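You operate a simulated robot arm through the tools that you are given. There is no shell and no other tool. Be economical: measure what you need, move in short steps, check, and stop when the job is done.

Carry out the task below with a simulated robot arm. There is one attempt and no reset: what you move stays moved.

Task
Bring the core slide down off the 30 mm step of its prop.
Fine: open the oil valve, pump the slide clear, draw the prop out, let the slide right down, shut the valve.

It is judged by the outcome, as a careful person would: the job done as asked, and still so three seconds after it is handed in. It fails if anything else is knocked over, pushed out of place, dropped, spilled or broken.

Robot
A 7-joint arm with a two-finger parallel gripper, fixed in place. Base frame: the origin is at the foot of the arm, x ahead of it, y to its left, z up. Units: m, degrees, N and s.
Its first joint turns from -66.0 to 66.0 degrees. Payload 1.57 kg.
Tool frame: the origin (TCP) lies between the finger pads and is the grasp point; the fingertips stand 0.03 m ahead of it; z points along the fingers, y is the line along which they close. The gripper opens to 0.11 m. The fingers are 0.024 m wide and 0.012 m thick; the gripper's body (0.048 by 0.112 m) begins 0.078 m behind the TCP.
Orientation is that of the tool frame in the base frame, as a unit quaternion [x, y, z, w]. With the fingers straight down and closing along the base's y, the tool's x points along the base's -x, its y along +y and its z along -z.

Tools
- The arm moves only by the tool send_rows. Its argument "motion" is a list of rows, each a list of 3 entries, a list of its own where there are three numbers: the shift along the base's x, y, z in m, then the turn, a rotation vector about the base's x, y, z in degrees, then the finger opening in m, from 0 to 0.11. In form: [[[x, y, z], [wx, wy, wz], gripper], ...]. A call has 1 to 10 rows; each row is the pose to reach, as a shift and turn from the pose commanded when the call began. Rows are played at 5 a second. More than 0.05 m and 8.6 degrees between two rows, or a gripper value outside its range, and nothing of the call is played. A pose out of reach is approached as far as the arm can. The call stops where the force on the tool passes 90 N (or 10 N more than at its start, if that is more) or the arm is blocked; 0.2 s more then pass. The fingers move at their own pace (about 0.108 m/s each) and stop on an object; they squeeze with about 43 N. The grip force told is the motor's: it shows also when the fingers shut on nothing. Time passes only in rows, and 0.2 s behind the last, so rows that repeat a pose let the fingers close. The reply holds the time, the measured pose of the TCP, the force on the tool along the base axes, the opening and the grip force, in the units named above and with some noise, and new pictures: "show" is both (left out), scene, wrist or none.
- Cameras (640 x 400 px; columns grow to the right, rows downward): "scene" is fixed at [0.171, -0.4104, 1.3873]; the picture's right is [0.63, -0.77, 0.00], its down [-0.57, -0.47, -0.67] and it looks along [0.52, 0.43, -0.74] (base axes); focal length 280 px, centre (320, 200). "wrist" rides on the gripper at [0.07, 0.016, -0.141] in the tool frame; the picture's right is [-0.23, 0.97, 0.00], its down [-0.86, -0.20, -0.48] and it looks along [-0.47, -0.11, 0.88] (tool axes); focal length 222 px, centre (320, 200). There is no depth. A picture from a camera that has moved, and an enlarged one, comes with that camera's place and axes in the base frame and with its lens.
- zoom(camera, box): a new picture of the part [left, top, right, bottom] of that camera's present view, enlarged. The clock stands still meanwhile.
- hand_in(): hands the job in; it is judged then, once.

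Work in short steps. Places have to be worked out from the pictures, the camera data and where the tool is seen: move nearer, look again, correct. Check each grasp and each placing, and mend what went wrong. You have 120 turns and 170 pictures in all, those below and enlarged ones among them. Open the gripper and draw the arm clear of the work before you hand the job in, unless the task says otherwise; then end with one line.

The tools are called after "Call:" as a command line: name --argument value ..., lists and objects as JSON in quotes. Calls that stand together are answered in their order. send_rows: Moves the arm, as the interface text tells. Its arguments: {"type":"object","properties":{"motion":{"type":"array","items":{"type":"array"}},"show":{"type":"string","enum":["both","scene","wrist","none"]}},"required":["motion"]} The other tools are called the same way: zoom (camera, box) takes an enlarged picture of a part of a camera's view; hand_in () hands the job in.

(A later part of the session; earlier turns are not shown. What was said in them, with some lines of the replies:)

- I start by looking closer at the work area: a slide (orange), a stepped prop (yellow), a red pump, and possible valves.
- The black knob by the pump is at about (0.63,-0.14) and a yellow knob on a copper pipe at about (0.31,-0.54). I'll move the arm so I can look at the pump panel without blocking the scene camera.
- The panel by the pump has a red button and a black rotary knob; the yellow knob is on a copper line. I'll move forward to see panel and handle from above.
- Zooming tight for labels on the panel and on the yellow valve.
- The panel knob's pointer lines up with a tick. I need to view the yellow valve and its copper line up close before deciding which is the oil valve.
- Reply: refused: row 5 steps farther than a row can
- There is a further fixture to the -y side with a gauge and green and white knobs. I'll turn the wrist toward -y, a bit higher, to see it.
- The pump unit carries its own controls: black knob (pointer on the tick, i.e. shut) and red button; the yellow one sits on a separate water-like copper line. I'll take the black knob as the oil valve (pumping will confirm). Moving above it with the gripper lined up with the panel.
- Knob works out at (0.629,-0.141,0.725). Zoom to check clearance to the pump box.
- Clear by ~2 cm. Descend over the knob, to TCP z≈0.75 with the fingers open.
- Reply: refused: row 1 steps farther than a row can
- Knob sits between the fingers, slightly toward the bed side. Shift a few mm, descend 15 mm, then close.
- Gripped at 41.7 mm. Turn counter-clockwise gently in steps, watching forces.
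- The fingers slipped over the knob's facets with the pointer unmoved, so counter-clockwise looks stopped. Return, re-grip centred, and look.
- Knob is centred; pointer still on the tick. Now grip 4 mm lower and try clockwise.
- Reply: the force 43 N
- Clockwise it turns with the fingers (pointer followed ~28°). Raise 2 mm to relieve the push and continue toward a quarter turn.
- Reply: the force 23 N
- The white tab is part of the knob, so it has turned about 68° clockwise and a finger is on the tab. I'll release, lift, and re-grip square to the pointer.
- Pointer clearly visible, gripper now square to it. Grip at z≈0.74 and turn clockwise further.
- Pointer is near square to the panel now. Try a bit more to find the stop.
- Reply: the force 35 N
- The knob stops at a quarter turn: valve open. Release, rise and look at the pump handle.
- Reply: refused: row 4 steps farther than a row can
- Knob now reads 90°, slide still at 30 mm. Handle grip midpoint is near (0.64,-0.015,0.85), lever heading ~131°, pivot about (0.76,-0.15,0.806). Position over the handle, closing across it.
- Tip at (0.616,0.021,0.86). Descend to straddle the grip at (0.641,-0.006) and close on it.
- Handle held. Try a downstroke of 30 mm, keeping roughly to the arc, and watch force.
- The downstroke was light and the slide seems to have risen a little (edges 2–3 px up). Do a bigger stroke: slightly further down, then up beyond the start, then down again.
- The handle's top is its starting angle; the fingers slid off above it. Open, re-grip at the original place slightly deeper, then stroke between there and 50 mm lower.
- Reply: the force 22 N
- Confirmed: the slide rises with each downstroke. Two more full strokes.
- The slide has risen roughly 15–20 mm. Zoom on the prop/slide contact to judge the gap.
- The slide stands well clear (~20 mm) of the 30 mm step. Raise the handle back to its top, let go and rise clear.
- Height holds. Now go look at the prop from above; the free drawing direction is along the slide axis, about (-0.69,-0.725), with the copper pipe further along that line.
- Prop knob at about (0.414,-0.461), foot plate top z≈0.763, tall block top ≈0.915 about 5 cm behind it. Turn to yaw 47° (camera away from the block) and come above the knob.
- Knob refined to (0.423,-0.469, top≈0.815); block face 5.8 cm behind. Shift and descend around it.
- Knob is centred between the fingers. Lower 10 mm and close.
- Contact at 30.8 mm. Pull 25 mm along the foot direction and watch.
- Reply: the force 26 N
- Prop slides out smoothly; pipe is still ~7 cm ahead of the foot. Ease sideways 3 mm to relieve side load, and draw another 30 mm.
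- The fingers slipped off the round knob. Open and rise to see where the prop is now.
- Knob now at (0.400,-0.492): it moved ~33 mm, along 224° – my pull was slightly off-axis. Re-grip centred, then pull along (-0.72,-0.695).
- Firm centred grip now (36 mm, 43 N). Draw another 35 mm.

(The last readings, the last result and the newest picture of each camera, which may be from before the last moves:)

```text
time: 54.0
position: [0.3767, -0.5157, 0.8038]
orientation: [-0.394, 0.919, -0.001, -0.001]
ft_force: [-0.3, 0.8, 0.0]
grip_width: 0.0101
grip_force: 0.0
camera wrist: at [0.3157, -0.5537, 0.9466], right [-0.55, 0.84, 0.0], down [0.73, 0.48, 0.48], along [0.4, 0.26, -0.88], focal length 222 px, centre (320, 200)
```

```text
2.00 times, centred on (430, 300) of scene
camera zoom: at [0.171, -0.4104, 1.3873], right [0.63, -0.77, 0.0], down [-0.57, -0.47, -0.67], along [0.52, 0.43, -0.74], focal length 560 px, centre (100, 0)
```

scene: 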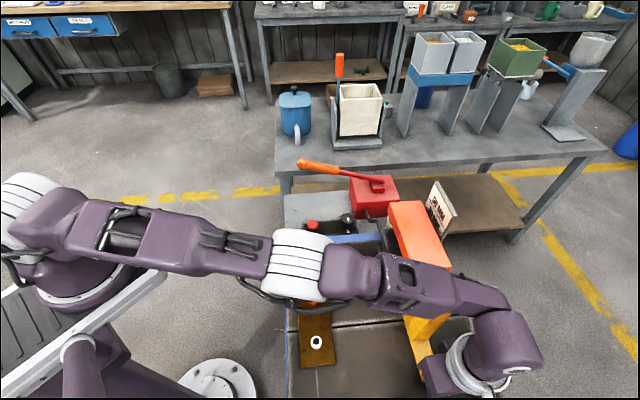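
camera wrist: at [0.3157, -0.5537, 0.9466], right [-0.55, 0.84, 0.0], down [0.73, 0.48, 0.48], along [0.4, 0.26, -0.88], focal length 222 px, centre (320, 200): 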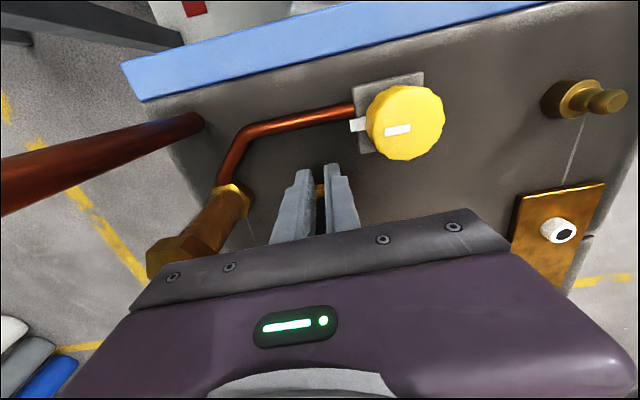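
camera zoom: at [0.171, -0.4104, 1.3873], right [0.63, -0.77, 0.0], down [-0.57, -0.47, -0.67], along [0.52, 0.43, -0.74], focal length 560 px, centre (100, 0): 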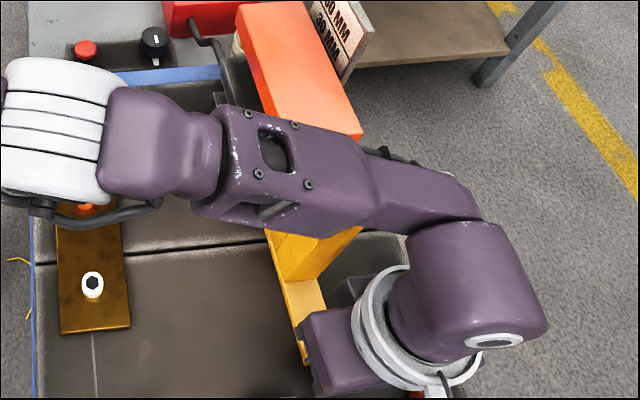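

It slipped again, so something resists. Open, rise and move the arm aside to see the prop unobstructed.

Call:
send_rows --motion '[[[0, 0, 0.0], [0, 0, 0], 0.05], [[0, 0, 0], [0, 0, 0], 0.08], [[0, 0, 0.04], [0, 0, 0], 0.08], [[0, 0, 0.08], [0, 0, 0], 0.08], [[0, 0, 0.12], [0, 0, 0], 0.08], [[-0.03, 0.03, 0.14], [0, 0, 0], 0.08], [[-0.06, 0.06, 0.14], [0, 0, 0], 0.08], [[-0.06, 0.1, 0.15], [0, 0, 0], 0.08], [[-0.06, 0.14, 0.16], [0, 0, 0], 0.08], [[-0.06, 0.14, 0.16], [0, 0, 0], 0.08]]'

Call:
zoom --camera "wrist" --box '[200, 60, 440, 260]'

Call:
zoom --camera "scene" --box '[360, 200, 500, 400]'

```text
time: 56.2
position: [0.3152, -0.3748, 0.9636]
orientation: [-0.395, 0.919, -0.001, 0.0]
ft_force: [0.6, 0.2, 0.1]
grip_width: 0.08
grip_force: 0.0
camera wrist: at [0.2565, -0.413, 1.1052], right [-0.55, 0.84, 0.0], down [0.73, 0.48, 0.48], along [0.4, 0.26, -0.88], focal length 222 px, centre (320, 200)
```

scene: 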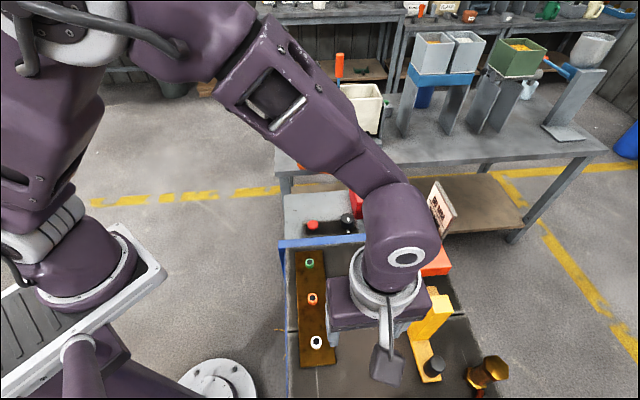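
wrist: 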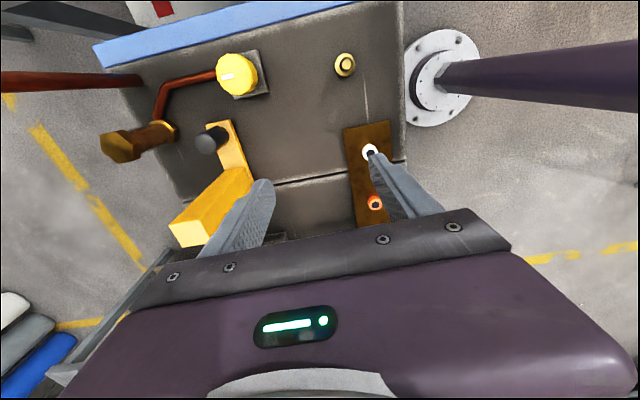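

```text
2.00 times, centred on (320, 160) of wrist
camera zoom: at [0.2565, -0.413, 1.1052], right [-0.55, 0.84, 0.0], down [0.73, 0.48, 0.48], along [0.4, 0.26, -0.88], focal length 444 px, centre (320, 280)
```

zoom: 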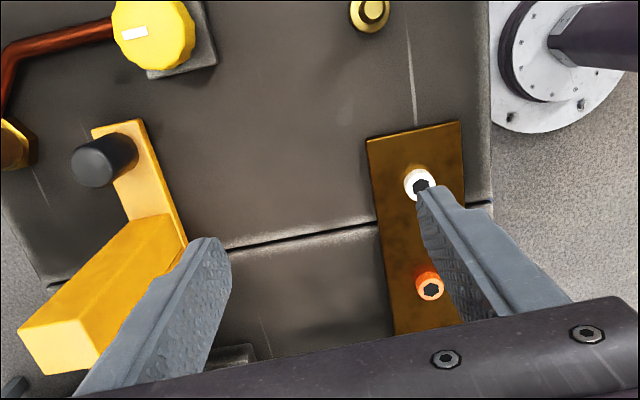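

```text
2.00 times, centred on (430, 300) of scene
camera zoom: at [0.171, -0.4103, 1.3873], right [0.63, -0.77, 0.0], down [-0.57, -0.47, -0.67], along [0.52, 0.43, -0.74], focal length 560 px, centre (100, 0)
```

zoom: 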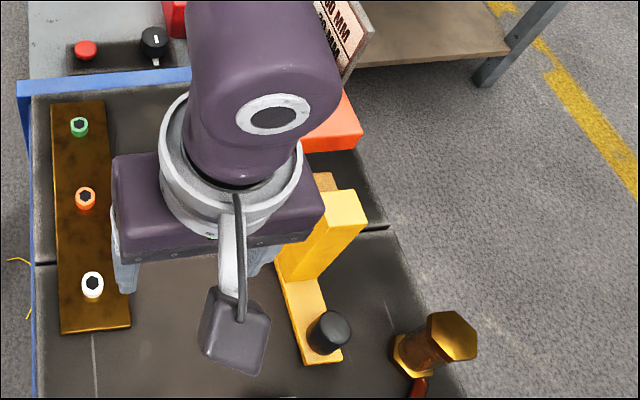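

Move further aside for a clear scene view.

Call:
send_rows --motion '[[[0, 0.04, 0.02], [0, 0, 0], 0.08], [[0, 0.08, 0.04], [0, 0, 0], 0.08], [[0, 0.12, 0.05], [0, 0, 0], 0.08], [[0, 0.165, 0.05], [0, 0, 0], 0.08], [[0, 0.21, 0.05], [0, 0, 0], 0.08], [[0, 0.255, 0.05], [0, 0, 0], 0.08]]' --show "none"

Call:
zoom --camera "scene" --box '[360, 190, 500, 390]'

Call:
zoom --camera "scene" --box '[390, 250, 470, 340]'

```text
time: 57.6
position: [0.3156, -0.1195, 1.0128]
orientation: [-0.394, 0.919, 0.0, 0.0]
ft_force: [-0.2, 0.1, -0.2]
grip_width: 0.0802
grip_force: 0.1
```

```text
2.00 times, centred on (430, 290) of scene
camera zoom: at [0.171, -0.4104, 1.3873], right [0.63, -0.77, 0.0], down [-0.57, -0.47, -0.67], along [0.52, 0.43, -0.74], focal length 560 px, centre (100, 20)
```

zoom: 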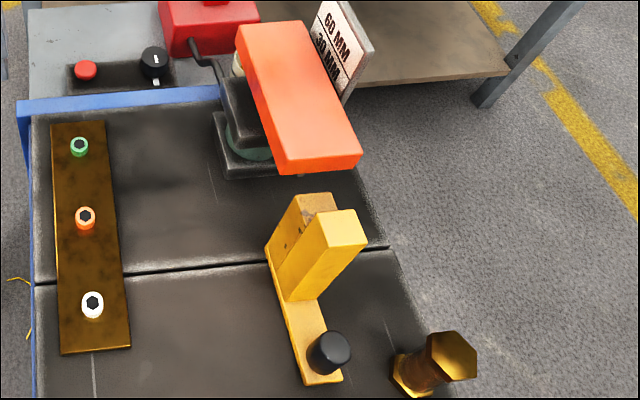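

```text
4.44 times, centred on (430, 295) of scene
camera zoom: at [0.171, -0.4104, 1.3873], right [0.63, -0.77, 0.0], down [-0.57, -0.47, -0.67], along [0.52, 0.43, -0.74], focal length 1243 px, centre (-169, -222)
```

zoom: 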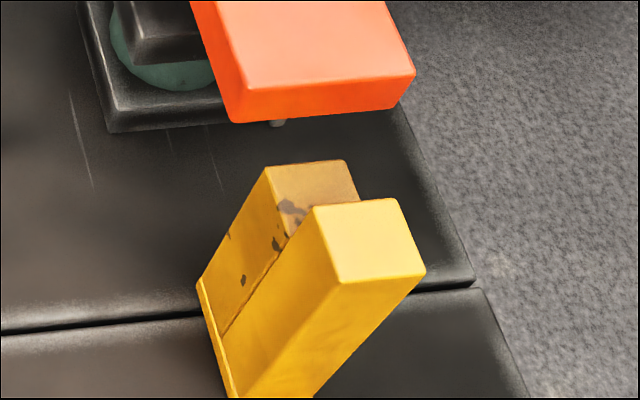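

The step is now visibly out from under the slide (about 12 mm clear by my estimate). I'll try once more to gain margin: re-grip the knob at (0.394,-0.490) and pull 10 mm while reading the force.

Call:
send_rows --motion '[[[0.0, -0.05, 0.0], [0, 0, 0], 0.08], [[0.0, -0.1, 0], [0, 0, 0], 0.08], [[0.0, -0.15, 0], [0, 0, 0], 0.08], [[0.0, -0.2, 0.0], [0, 0, 0], 0.08], [[0.0, -0.25, 0], [0, 0, 0], 0.08], [[0.0, -0.3, 0.0], [0, 0, 0], 0.08], [[0.02, -0.34, -0.0], [0, 0, 0], 0.08], [[0.05, -0.37, -0.0], [0, 0, 0], 0.08], [[0.078, -0.37, -0.03], [0, 0, 0], 0.08], [[0.078, -0.37, -0.07], [0, 0, 0], 0.08]]' --show "wrist"

Call:
zoom --camera "wrist" --box '[200, 60, 440, 260]'

```text
time: 59.8
position: [0.3951, -0.4909, 0.944]
orientation: [-0.395, 0.919, 0.001, 0.001]
ft_force: [0.8, 0.2, 0.3]
grip_width: 0.08
grip_force: 0.0
camera wrist: at [0.3349, -0.5289, 1.0856], right [-0.55, 0.84, 0.0], down [0.73, 0.48, 0.48], along [0.4, 0.26, -0.88], focal length 222 px, centre (320, 200)
```

wrist: 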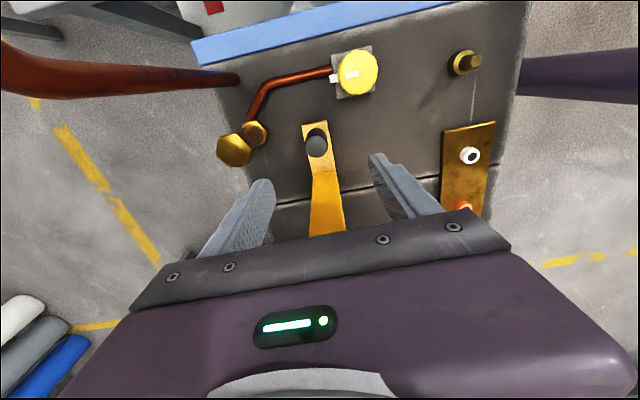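

```text
2.00 times, centred on (320, 160) of wrist
camera zoom: at [0.3349, -0.5289, 1.0856], right [-0.55, 0.84, 0.0], down [0.73, 0.48, 0.48], along [0.4, 0.26, -0.88], focal length 444 px, centre (320, 280)
```

zoom: 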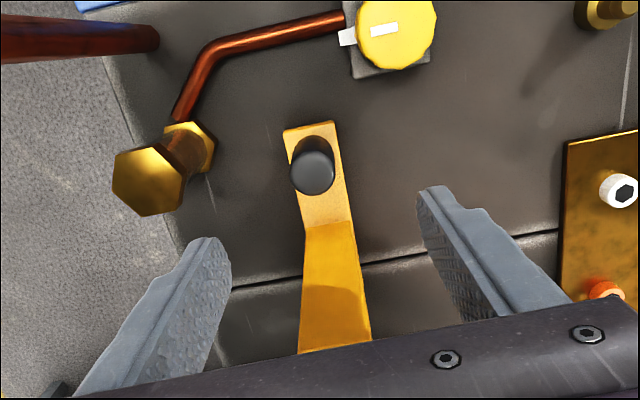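

Call:
send_rows --motion '[[[0.002, 0, -0.04], [0, 0, 0], 0.08], [[0.002, 0, -0.08], [0, 0, 0], 0.08], [[0.002, 0, -0.12], [0, 0, 0], 0.08], [[0.002, 0, -0.143], [0, 0, 0], 0.08], [[0.002, 0, -0.143], [0, 0, 0], 0.04], [[0.002, 0, -0.143], [0, 0, 0], 0.01], [[0.002, 0, -0.143], [0, 0, 0], 0.01], [[-0.001, -0.003, -0.143], [0, 0, 0], 0.01], [[-0.004, -0.006, -0.143], [0, 0, 0], 0.01]]' --show "wrist"

```text
time: 61.8
position: [0.3954, -0.4945, 0.8009]
orientation: [-0.395, 0.919, -0.003, 0.004]
ft_force: [45.9, -3.2, 0.2]
grip_width: 0.0366
grip_force: 42.9
camera wrist: at [0.3343, -0.5334, 0.9427], right [-0.55, 0.83, -0.01], down [0.73, 0.48, 0.49], along [0.41, 0.26, -0.87], focal length 222 px, centre (320, 200)
```

wrist: 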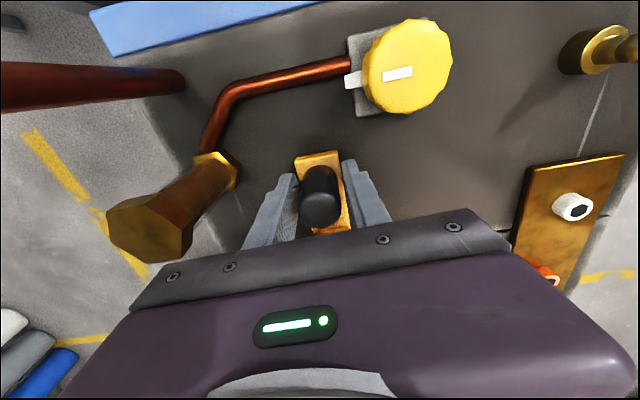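

46 N resists with no motion: the prop is at its end stop, fully drawn. Unload, release, and rise clear.

Call:
send_rows --motion '[[[0.006, 0.006, 0], [0, 0, 0], 0.01], [[0.006, 0.006, 0], [0, 0, 0], 0.06], [[0.006, 0.006, 0], [0, 0, 0], 0.08], [[0.006, 0.006, 0.05], [0, 0, 0], 0.08], [[0.006, 0.006, 0.1], [0, 0, 0], 0.08], [[0.006, 0.006, 0.145], [0, 0, 0], 0.08], [[0.0, 0.03, 0.18], [0, 0, 0], 0.04], [[0.0, 0.07, 0.2], [0, 0, 0], 0.0], [[0.0, 0.11, 0.22], [0, 0, 0], 0.0], [[0.0, 0.15, 0.22], [0, 0, 0], 0.0]]' --show "none"

Call:
send_rows --motion '[[[0.02, 0.04, 0], [0, 0, 0], 0.0], [[0.04, 0.08, 0], [0, 0, 0], 0.0], [[0.07, 0.12, 0], [0, 0, 0], 0.0], [[0.09, 0.16, 0], [0, 0, 0], 0.0], [[0.11, 0.2, 0.0], [0, 0, 0], 0.0], [[0.13, 0.24, 0.0], [0, 0, 0], 0.0], [[0.149, 0.276, 0.0], [0, 0, 0], 0.0], [[0.149, 0.276, -0.04], [0, 0, 0], 0.0]]'

Call:
zoom --camera "scene" --box '[280, 150, 480, 390]'

```text
time: 64.0
position: [0.3905, -0.3462, 1.0212]
orientation: [-0.394, 0.919, -0.001, 0.0]
ft_force: [0.6, -0.6, 0.0]
grip_width: 0.0
grip_force: 21.2
```

```text
time: 65.8
position: [0.5403, -0.0683, 0.9798]
orientation: [-0.394, 0.919, 0.0, 0.0]
ft_force: [0.1, 0.0, -1.2]
grip_width: 0.0001
grip_force: 21.3
camera wrist: at [0.4798, -0.1068, 1.1228], right [-0.55, 0.84, 0.0], down [0.73, 0.48, 0.48], along [0.4, 0.26, -0.88], focal length 222 px, centre (320, 200)
```

scene: 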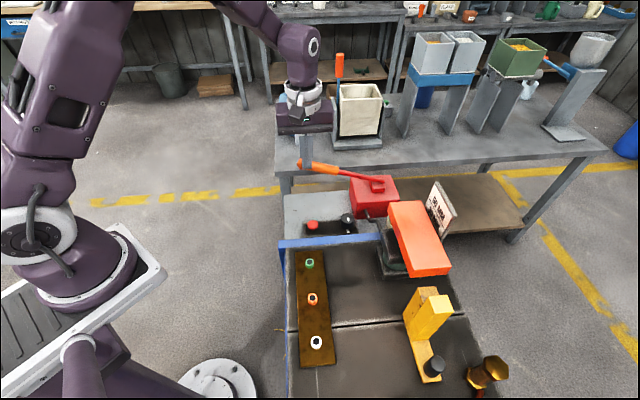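
wrist: 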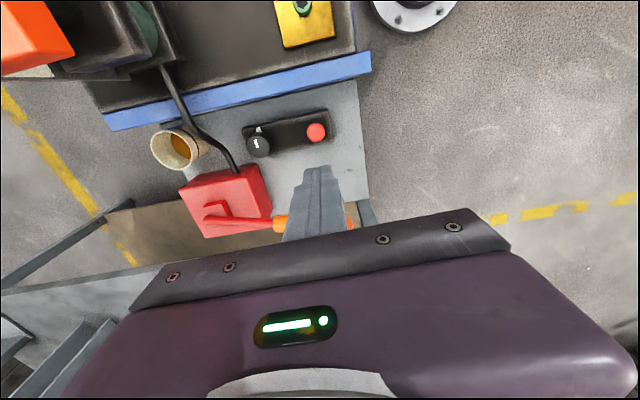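

```text
1.67 times, centred on (380, 270) of scene
camera zoom: at [0.171, -0.4103, 1.3873], right [0.63, -0.77, 0.0], down [-0.57, -0.47, -0.67], along [0.52, 0.43, -0.74], focal length 466 px, centre (220, 83)
```

zoom: 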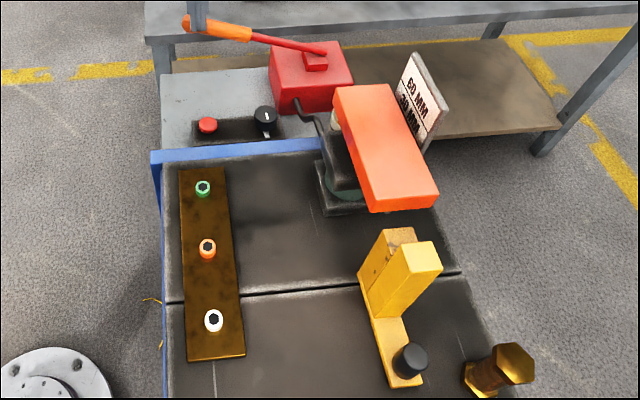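

All clear. The red button is at (0.552,-0.0685). Descend with closed fingers just above it.

Call:
send_rows --motion '[[[0.012, 0, -0.045], [0, 0, 0], 0.0], [[0.012, 0, -0.09], [0, 0, 0], 0.0], [[0.012, 0, -0.135], [0, 0, 0], 0.0], [[0.012, 0, -0.175], [0, 0, 0], 0.0], [[0.012, 0, -0.205], [0, 0, 0], 0.0], [[0.012, 0, -0.21], [0, 0, 0], 0.0], [[0.012, 0, -0.21], [0, 0, 0], 0.0]]'

Call:
zoom --camera "scene" --box '[280, 160, 400, 260]'

Call:
zoom --camera "wrist" --box '[220, 60, 420, 240]'

```text
time: 67.4
position: [0.5519, -0.0697, 0.7704]
orientation: [-0.395, 0.919, 0.0, -0.001]
ft_force: [0.2, 0.6, -0.7]
grip_width: 0.0
grip_force: 21.6
camera wrist: at [0.4922, -0.1079, 0.9125], right [-0.55, 0.84, 0.0], down [0.73, 0.48, 0.48], along [0.4, 0.26, -0.88], focal length 222 px, centre (320, 200)
```

scene: 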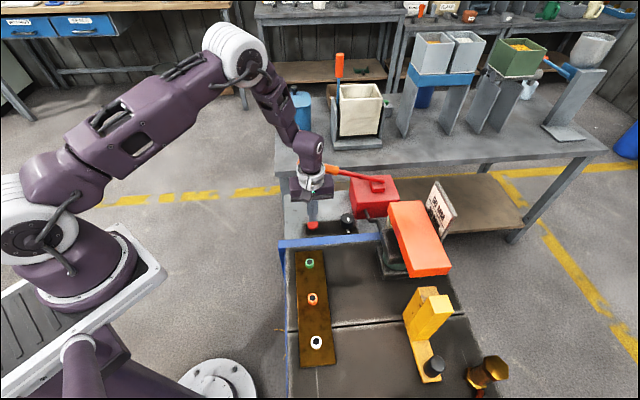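
wrist: 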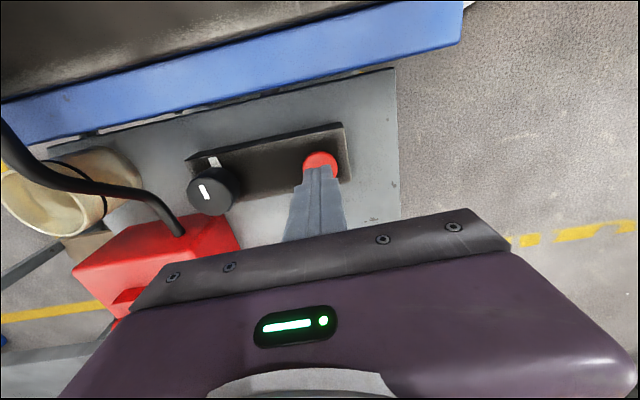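

```text
4.00 times, centred on (340, 210) of scene
camera zoom: at [0.171, -0.4104, 1.3873], right [0.63, -0.77, 0.0], down [-0.57, -0.47, -0.67], along [0.52, 0.43, -0.74], focal length 1119 px, centre (240, 160)
```

zoom: 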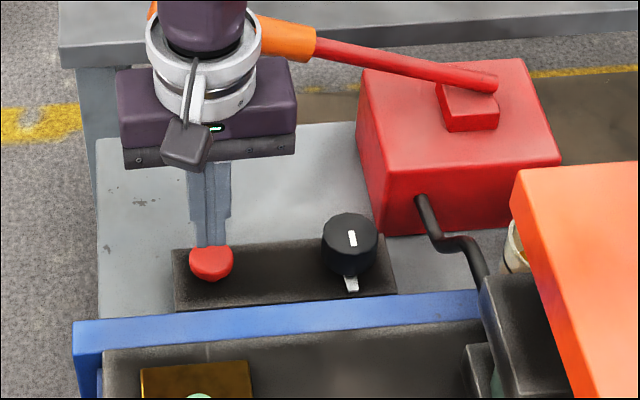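

```text
2.22 times, centred on (320, 150) of wrist
camera zoom: at [0.4922, -0.1079, 0.9125], right [-0.55, 0.84, 0.0], down [0.73, 0.48, 0.48], along [0.4, 0.26, -0.88], focal length 494 px, centre (320, 311)
```

zoom: 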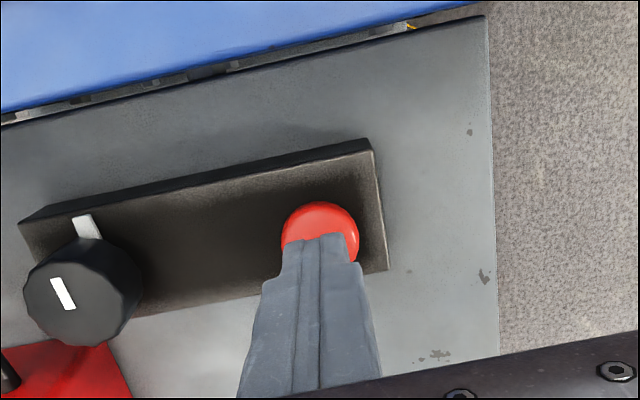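

Fingertip sits over the button. Press down in small steps and hold.

Call:
send_rows --motion '[[[-0.002, -0.002, -0.006], [0, 0, 0], 0.0], [[-0.002, -0.002, -0.012], [0, 0, 0], 0.0], [[-0.002, -0.002, -0.017], [0, 0, 0], 0.0], [[-0.002, -0.002, -0.021], [0, 0, 0], 0.0], [[-0.002, -0.002, -0.021], [0, 0, 0], 0.0], [[-0.002, -0.002, -0.021], [0, 0, 0], 0.0]]' --show "none"

Call:
zoom --camera "scene" --box '[280, 140, 480, 390]'

```text
time: 68.8
position: [0.5493, -0.072, 0.7495]
orientation: [-0.394, 0.919, 0.0, 0.001]
ft_force: [-0.3, -0.4, -1.1]
grip_width: 0.0
grip_force: 21.4
```

```text
1.60 times, centred on (380, 265) of scene
camera zoom: at [0.171, -0.4104, 1.3873], right [0.63, -0.77, 0.0], down [-0.57, -0.47, -0.67], along [0.52, 0.43, -0.74], focal length 448 px, centre (224, 96)
```

zoom: 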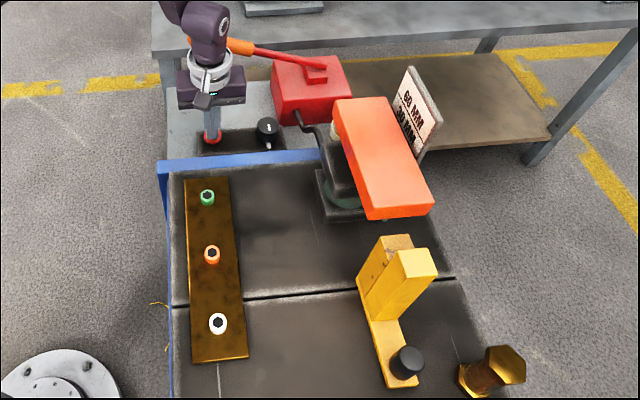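

No contact yet at tip z≈0.72. Continue down slowly.

Call:
send_rows --motion '[[[0, 0, -0.003], [0, 0, 0], 0.0], [[0, 0, -0.006], [0, 0, 0], 0.0], [[0, 0, -0.009], [0, 0, 0], 0.0], [[0, 0, -0.009], [0, 0, 0], 0.0]]' --show "none"

Call:
zoom --camera "scene" --box '[280, 140, 480, 340]'

```text
time: 69.8
position: [0.5504, -0.0711, 0.7412]
orientation: [-0.395, 0.919, 0.0, 0.001]
ft_force: [1.2, -0.5, 4.8]
grip_width: 0.0001
grip_force: 21.4
```

```text
2.00 times, centred on (380, 240) of scene
camera zoom: at [0.171, -0.4104, 1.3873], right [0.63, -0.77, 0.0], down [-0.57, -0.47, -0.67], along [0.52, 0.43, -0.74], focal length 560 px, centre (200, 120)
```

zoom: 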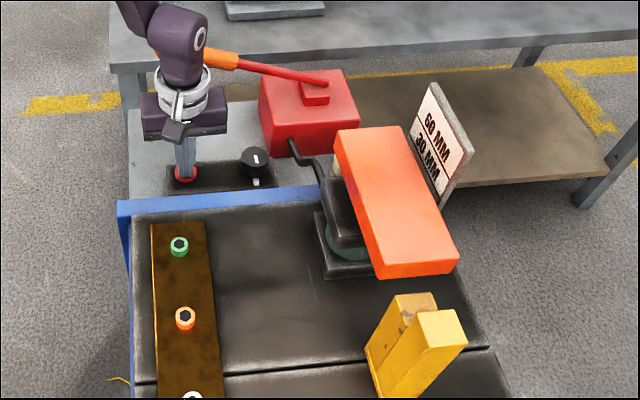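

Contact (5 N) and the slide is sinking (124 → 130). Hold the button.

Call:
send_rows --motion '[[[0, 0, -0.001], [0, 0, 0], 0.0], [[0, 0, -0.001], [0, 0, 0], 0.0], [[0, 0, -0.001], [0, 0, 0], 0.0], [[0, 0, -0.001], [0, 0, 0], 0.0], [[0, 0, -0.001], [0, 0, 0], 0.0], [[0, 0, -0.001], [0, 0, 0], 0.0], [[0, 0, -0.001], [0, 0, 0], 0.0], [[0, 0, -0.001], [0, 0, 0], 0.0], [[0, 0, -0.001], [0, 0, 0], 0.0], [[0, 0, -0.001], [0, 0, 0], 0.0]]' --show "none"

Call:
zoom --camera "scene" --box '[280, 140, 480, 340]'

```text
time: 72.0
position: [0.549, -0.0724, 0.7397]
orientation: [-0.395, 0.919, 0.0, 0.0]
ft_force: [1.5, 1.3, 6.3]
grip_width: 0.0
grip_force: 20.7
```

```text
2.00 times, centred on (380, 240) of scene
camera zoom: at [0.171, -0.4103, 1.3873], right [0.63, -0.77, 0.0], down [-0.57, -0.47, -0.67], along [0.52, 0.43, -0.74], focal length 560 px, centre (200, 120)
```

zoom: 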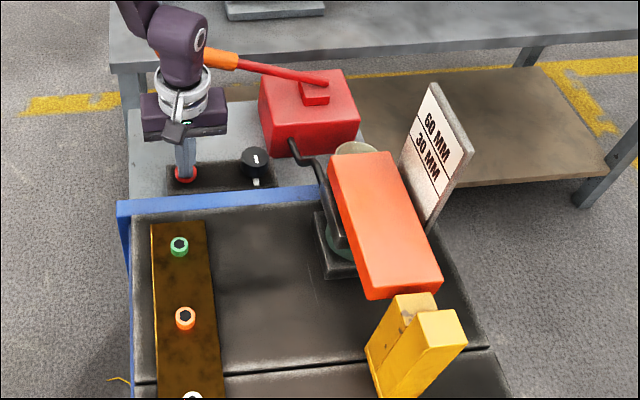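

It keeps sinking smoothly. Keep holding.

Call:
send_rows --motion '[[[0, 0, 0], [0, 0, 0], 0.0], [[0, 0, 0], [0, 0, 0], 0.0], [[0, 0, 0], [0, 0, 0], 0.0], [[0, 0, 0], [0, 0, 0], 0.0], [[0, 0, 0], [0, 0, 0], 0.0]]' --show "none"

Call:
zoom --camera "scene" --box '[280, 140, 480, 340]'

Call:
zoom --camera "scene" --box '[390, 240, 470, 320]'

```text
time: 73.2
position: [0.5497, -0.0712, 0.7398]
orientation: [-0.395, 0.919, 0.0, 0.0]
ft_force: [0.2, 1.0, 4.9]
grip_width: 0.0002
grip_force: 21.6
```

```text
2.00 times, centred on (380, 240) of scene
camera zoom: at [0.1709, -0.4103, 1.3873], right [0.63, -0.77, 0.0], down [-0.57, -0.47, -0.67], along [0.52, 0.43, -0.74], focal length 560 px, centre (200, 120)
```

zoom: 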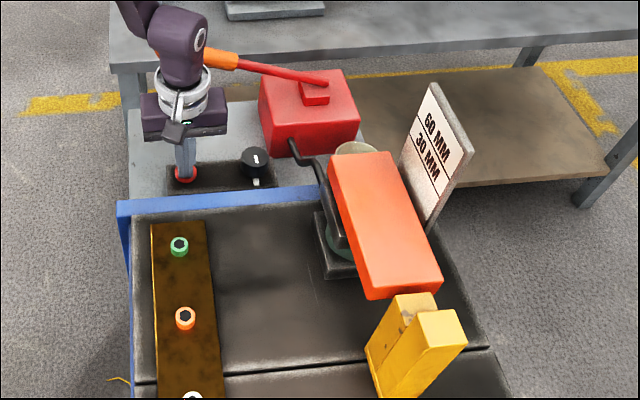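

```text
5.00 times, centred on (430, 280) of scene
camera zoom: at [0.1709, -0.4103, 1.3873], right [0.63, -0.77, 0.0], down [-0.57, -0.47, -0.67], along [0.52, 0.43, -0.74], focal length 1399 px, centre (-230, -200)
```

zoom: 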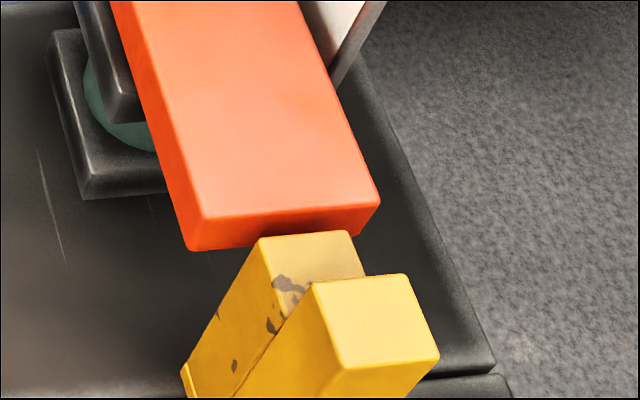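

The slide has stopped, 27 mm or so below its starting level and behind the step: right down. Release the button, rise, and go over the valve knob with yaw ~7° for a clear 90° return turn.

Call:
send_rows --motion '[[[0, 0, 0.03], [0, 0, 0], 0.0], [[0, 0, 0.07], [0, 0, 0], 0.02], [[0.0, -0.0, 0.1], [0, 0, -8], 0.05], [[0.02, -0.02, 0.1], [0, 0, -16], 0.07], [[0.04, -0.04, 0.1], [0, 0, -24], 0.07], [[0.06, -0.06, 0.1], [0, 0, -32], 0.07], [[0.076, -0.074, 0.1], [0, 0, -40], 0.07], [[0.076, -0.074, 0.08], [0, 0, -40], 0.07], [[0.076, -0.074, 0.05], [0, 0, -40], 0.07], [[0.076, -0.074, 0.03], [0, 0, -40], 0.07]]'

Call:
zoom --camera "scene" --box '[300, 150, 440, 250]'

Call:
zoom --camera "wrist" --box '[240, 100, 400, 230]'

```text
time: 75.4
position: [0.6248, -0.1446, 0.7704]
orientation: [-0.055, 0.998, 0.0, 0.001]
ft_force: [-0.1, -1.2, 0.6]
grip_width: 0.0701
grip_force: 0.1
camera wrist: at [0.5537, -0.1355, 0.911], right [0.12, 0.99, 0.0], down [0.87, -0.1, 0.48], along [0.47, -0.06, -0.88], focal length 222 px, centre (320, 200)
```

scene: 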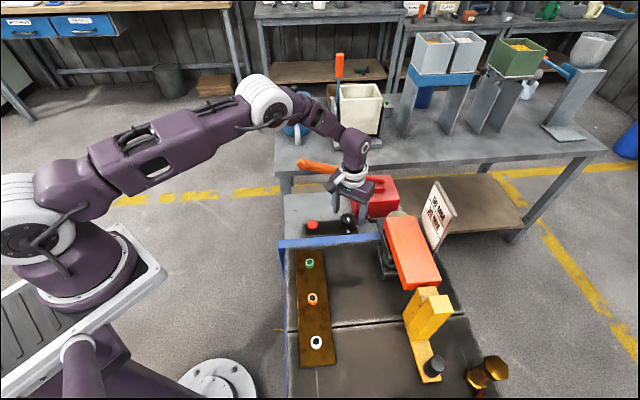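
wrist: 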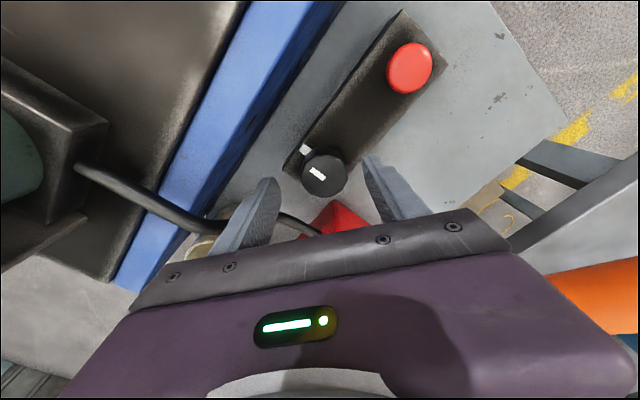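

```text
4.00 times, centred on (370, 200) of scene
camera zoom: at [0.171, -0.4104, 1.3873], right [0.63, -0.77, 0.0], down [-0.57, -0.47, -0.67], along [0.52, 0.43, -0.74], focal length 1119 px, centre (120, 200)
```

zoom: 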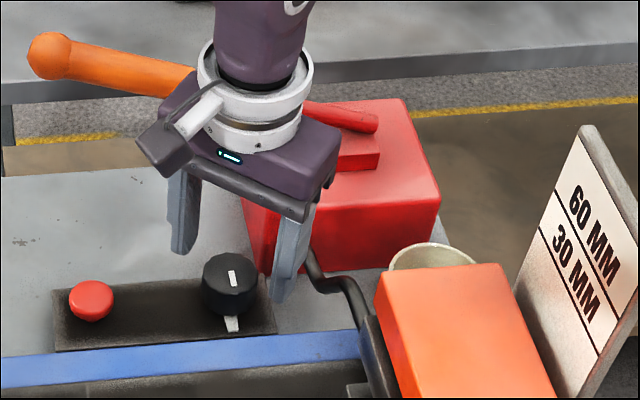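

```text
3.08 times, centred on (320, 165) of wrist
camera zoom: at [0.5537, -0.1355, 0.911], right [0.12, 0.99, 0.0], down [0.87, -0.1, 0.48], along [0.47, -0.06, -0.88], focal length 684 px, centre (320, 308)
```

zoom: 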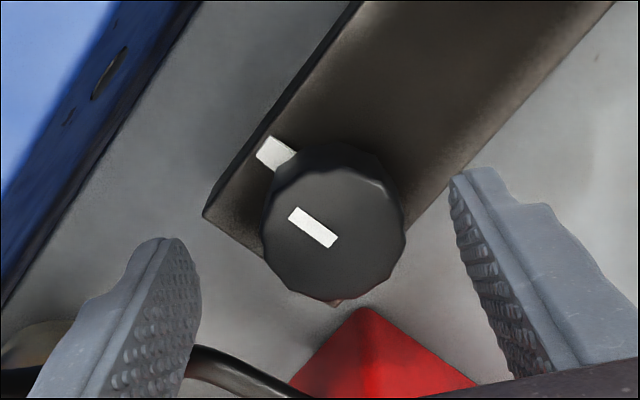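

Knob centred, tab clear of both fingers. Grip and turn counter-clockwise.

Call:
send_rows --motion '[[[-0.001, 0.001, -0.018], [0, 0, 0], 0.07], [[-0.001, 0.001, -0.031], [0, 0, 0], 0.05], [[-0.001, 0.001, -0.031], [0, 0, 0], 0.03], [[-0.001, 0.001, -0.031], [0, 0, 0], 0.03], [[-0.001, 0.001, -0.031], [0, 0, 8], 0.03], [[-0.001, 0.001, -0.031], [0, 0, 16], 0.03], [[-0.001, 0.001, -0.031], [0, 0, 24], 0.03], [[-0.001, 0.001, -0.031], [0, 0, 32], 0.03], [[-0.001, 0.001, -0.031], [0, 0, 40], 0.03], [[-0.001, 0.001, -0.031], [0, 0, 48], 0.03]]' --show "none"

Call:
zoom --camera "scene" --box '[300, 170, 400, 240]'

```text
time: 77.6
position: [0.6251, -0.1453, 0.7387]
orientation: [-0.459, 0.889, -0.002, 0.002]
ft_force: [25.6, -1.3, -19.0]
grip_width: 0.0418
grip_force: 44.6
```

```text
5.71 times, centred on (350, 205) of scene
camera zoom: at [0.1719, -0.4105, 1.3871], right [0.63, -0.77, 0.0], down [-0.57, -0.47, -0.67], along [0.52, 0.43, -0.74], focal length 1599 px, centre (149, 171)
```

zoom: 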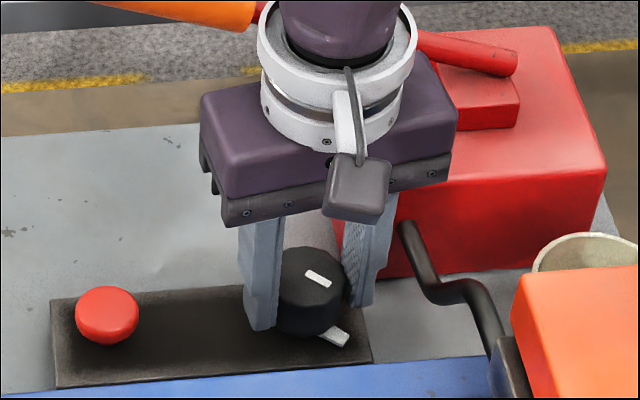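

It turns with the fingers (~45°). Continue to the stop.

Call:
send_rows --motion '[[[0, 0, 0], [0, 0, 8], 0.03], [[0, 0, 0], [0, 0, 16], 0.03], [[0, 0, 0], [0, 0, 24], 0.03], [[0, 0, 0], [0, 0, 32], 0.03], [[0, 0, 0], [0, 0, 40], 0.03], [[0, 0, 0], [0, 0, 40], 0.03]]' --show "none"

Call:
zoom --camera "scene" --box '[300, 170, 400, 240]'

```text
time: 79.0
position: [0.629, -0.1454, 0.7401]
orientation: [0.734, -0.679, 0.006, -0.004]
ft_force: [46.3, -8.3, -1.4]
grip_width: 0.0418
grip_force: 45.3
```

```text
5.71 times, centred on (350, 205) of scene
camera zoom: at [0.172, -0.4105, 1.3871], right [0.63, -0.77, 0.0], down [-0.57, -0.47, -0.67], along [0.52, 0.43, -0.74], focal length 1599 px, centre (149, 171)
```

zoom: 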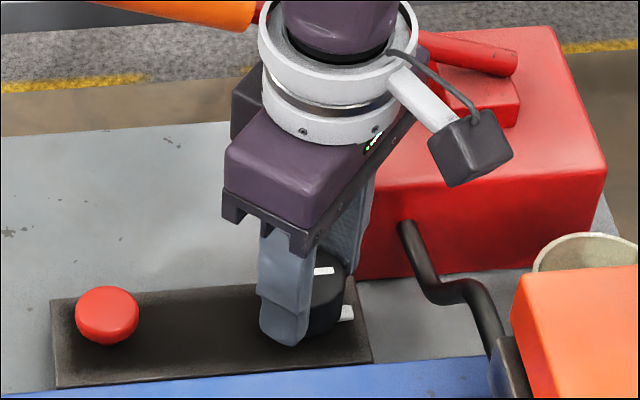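

The pointer is back to its initial line. A last nudge of 6° against the stop, then release and rise.

Call:
send_rows --motion '[[[-0.001, 0, 0], [0, 0, 6], 0.03], [[-0.001, 0, 0], [0, 0, 6], 0.03], [[-0.001, 0, 0], [0, 0, 0], 0.03], [[-0.001, 0, 0], [0, 0, 0], 0.07], [[-0.001, 0, 0.0], [0, 0, 0], 0.07], [[-0.001, 0, 0.04], [0, 0, 0], 0.07], [[-0.001, 0, 0.08], [0, 0, 0], 0.07], [[-0.03, 0, 0.12], [0, 0, -7], 0.07], [[-0.06, 0, 0.16], [0, 0, -14], 0.07], [[-0.1, 0.02, 0.18], [0, 0, -21], 0.07]]' --show "none"

Call:
send_rows --motion '[[[-0.04, 0.02, 0.02], [0, 0, -8], 0.08], [[-0.08, 0.04, 0.04], [0, 0, -16], 0.09], [[-0.12, 0.06, 0.06], [0, 0, -24], 0.11], [[-0.16, 0.08, 0.08], [0, 0, -32], 0.11], [[-0.18, 0.12, 0.09], [0, 0, -40], 0.11], [[-0.18, 0.16, 0.09], [0, 0, -48], 0.11], [[-0.18, 0.2, 0.09], [0, 0, -56], 0.11]]' --show "scene"

Call:
zoom --camera "scene" --box '[300, 170, 400, 240]'

Call:
zoom --camera "scene" --box '[280, 140, 520, 400]'

```text
time: 81.2
position: [0.5224, -0.1248, 0.9194]
orientation: [-0.598, 0.802, 0.0, 0.0]
ft_force: [-0.8, 0.9, 0.1]
grip_width: 0.0701
grip_force: 0.1
```

```text
time: 82.8
position: [0.3447, 0.075, 1.0091]
orientation: [-0.152, 0.988, 0.0, 0.0]
ft_force: [-0.4, -0.4, -0.6]
grip_width: 0.1099
grip_force: 0.0
```

scene: 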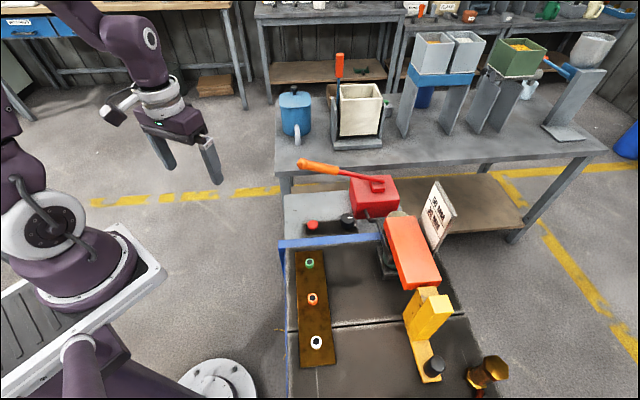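

```text
5.71 times, centred on (350, 205) of scene
camera zoom: at [0.171, -0.4104, 1.3873], right [0.63, -0.77, 0.0], down [-0.57, -0.47, -0.67], along [0.52, 0.43, -0.74], focal length 1599 px, centre (149, 171)
```

zoom: 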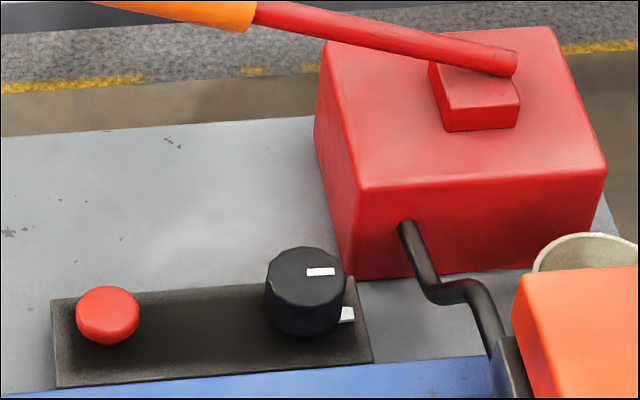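

```text
1.54 times, centred on (400, 270) of scene
camera zoom: at [0.171, -0.4104, 1.3873], right [0.63, -0.77, 0.0], down [-0.57, -0.47, -0.67], along [0.52, 0.43, -0.74], focal length 430 px, centre (197, 92)
```

zoom: 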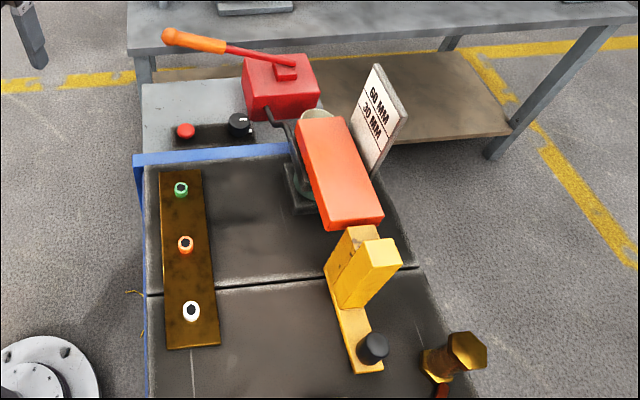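

The slide is down and has been still since it bottomed. The valve pointer is back in its starting position, the prop is drawn out to its stop, and the arm is clear with the gripper open. Handing in.

Call:
hand_in

```text
The job is handed in.
```

The core slide is down off the 30 mm step and stopped about 28 mm lower. The prop is drawn out to its stop, the oil valve (the black knob by the pump) is shut again, and the arm is clear with the gripper open; I judged "right down" from camera images only.
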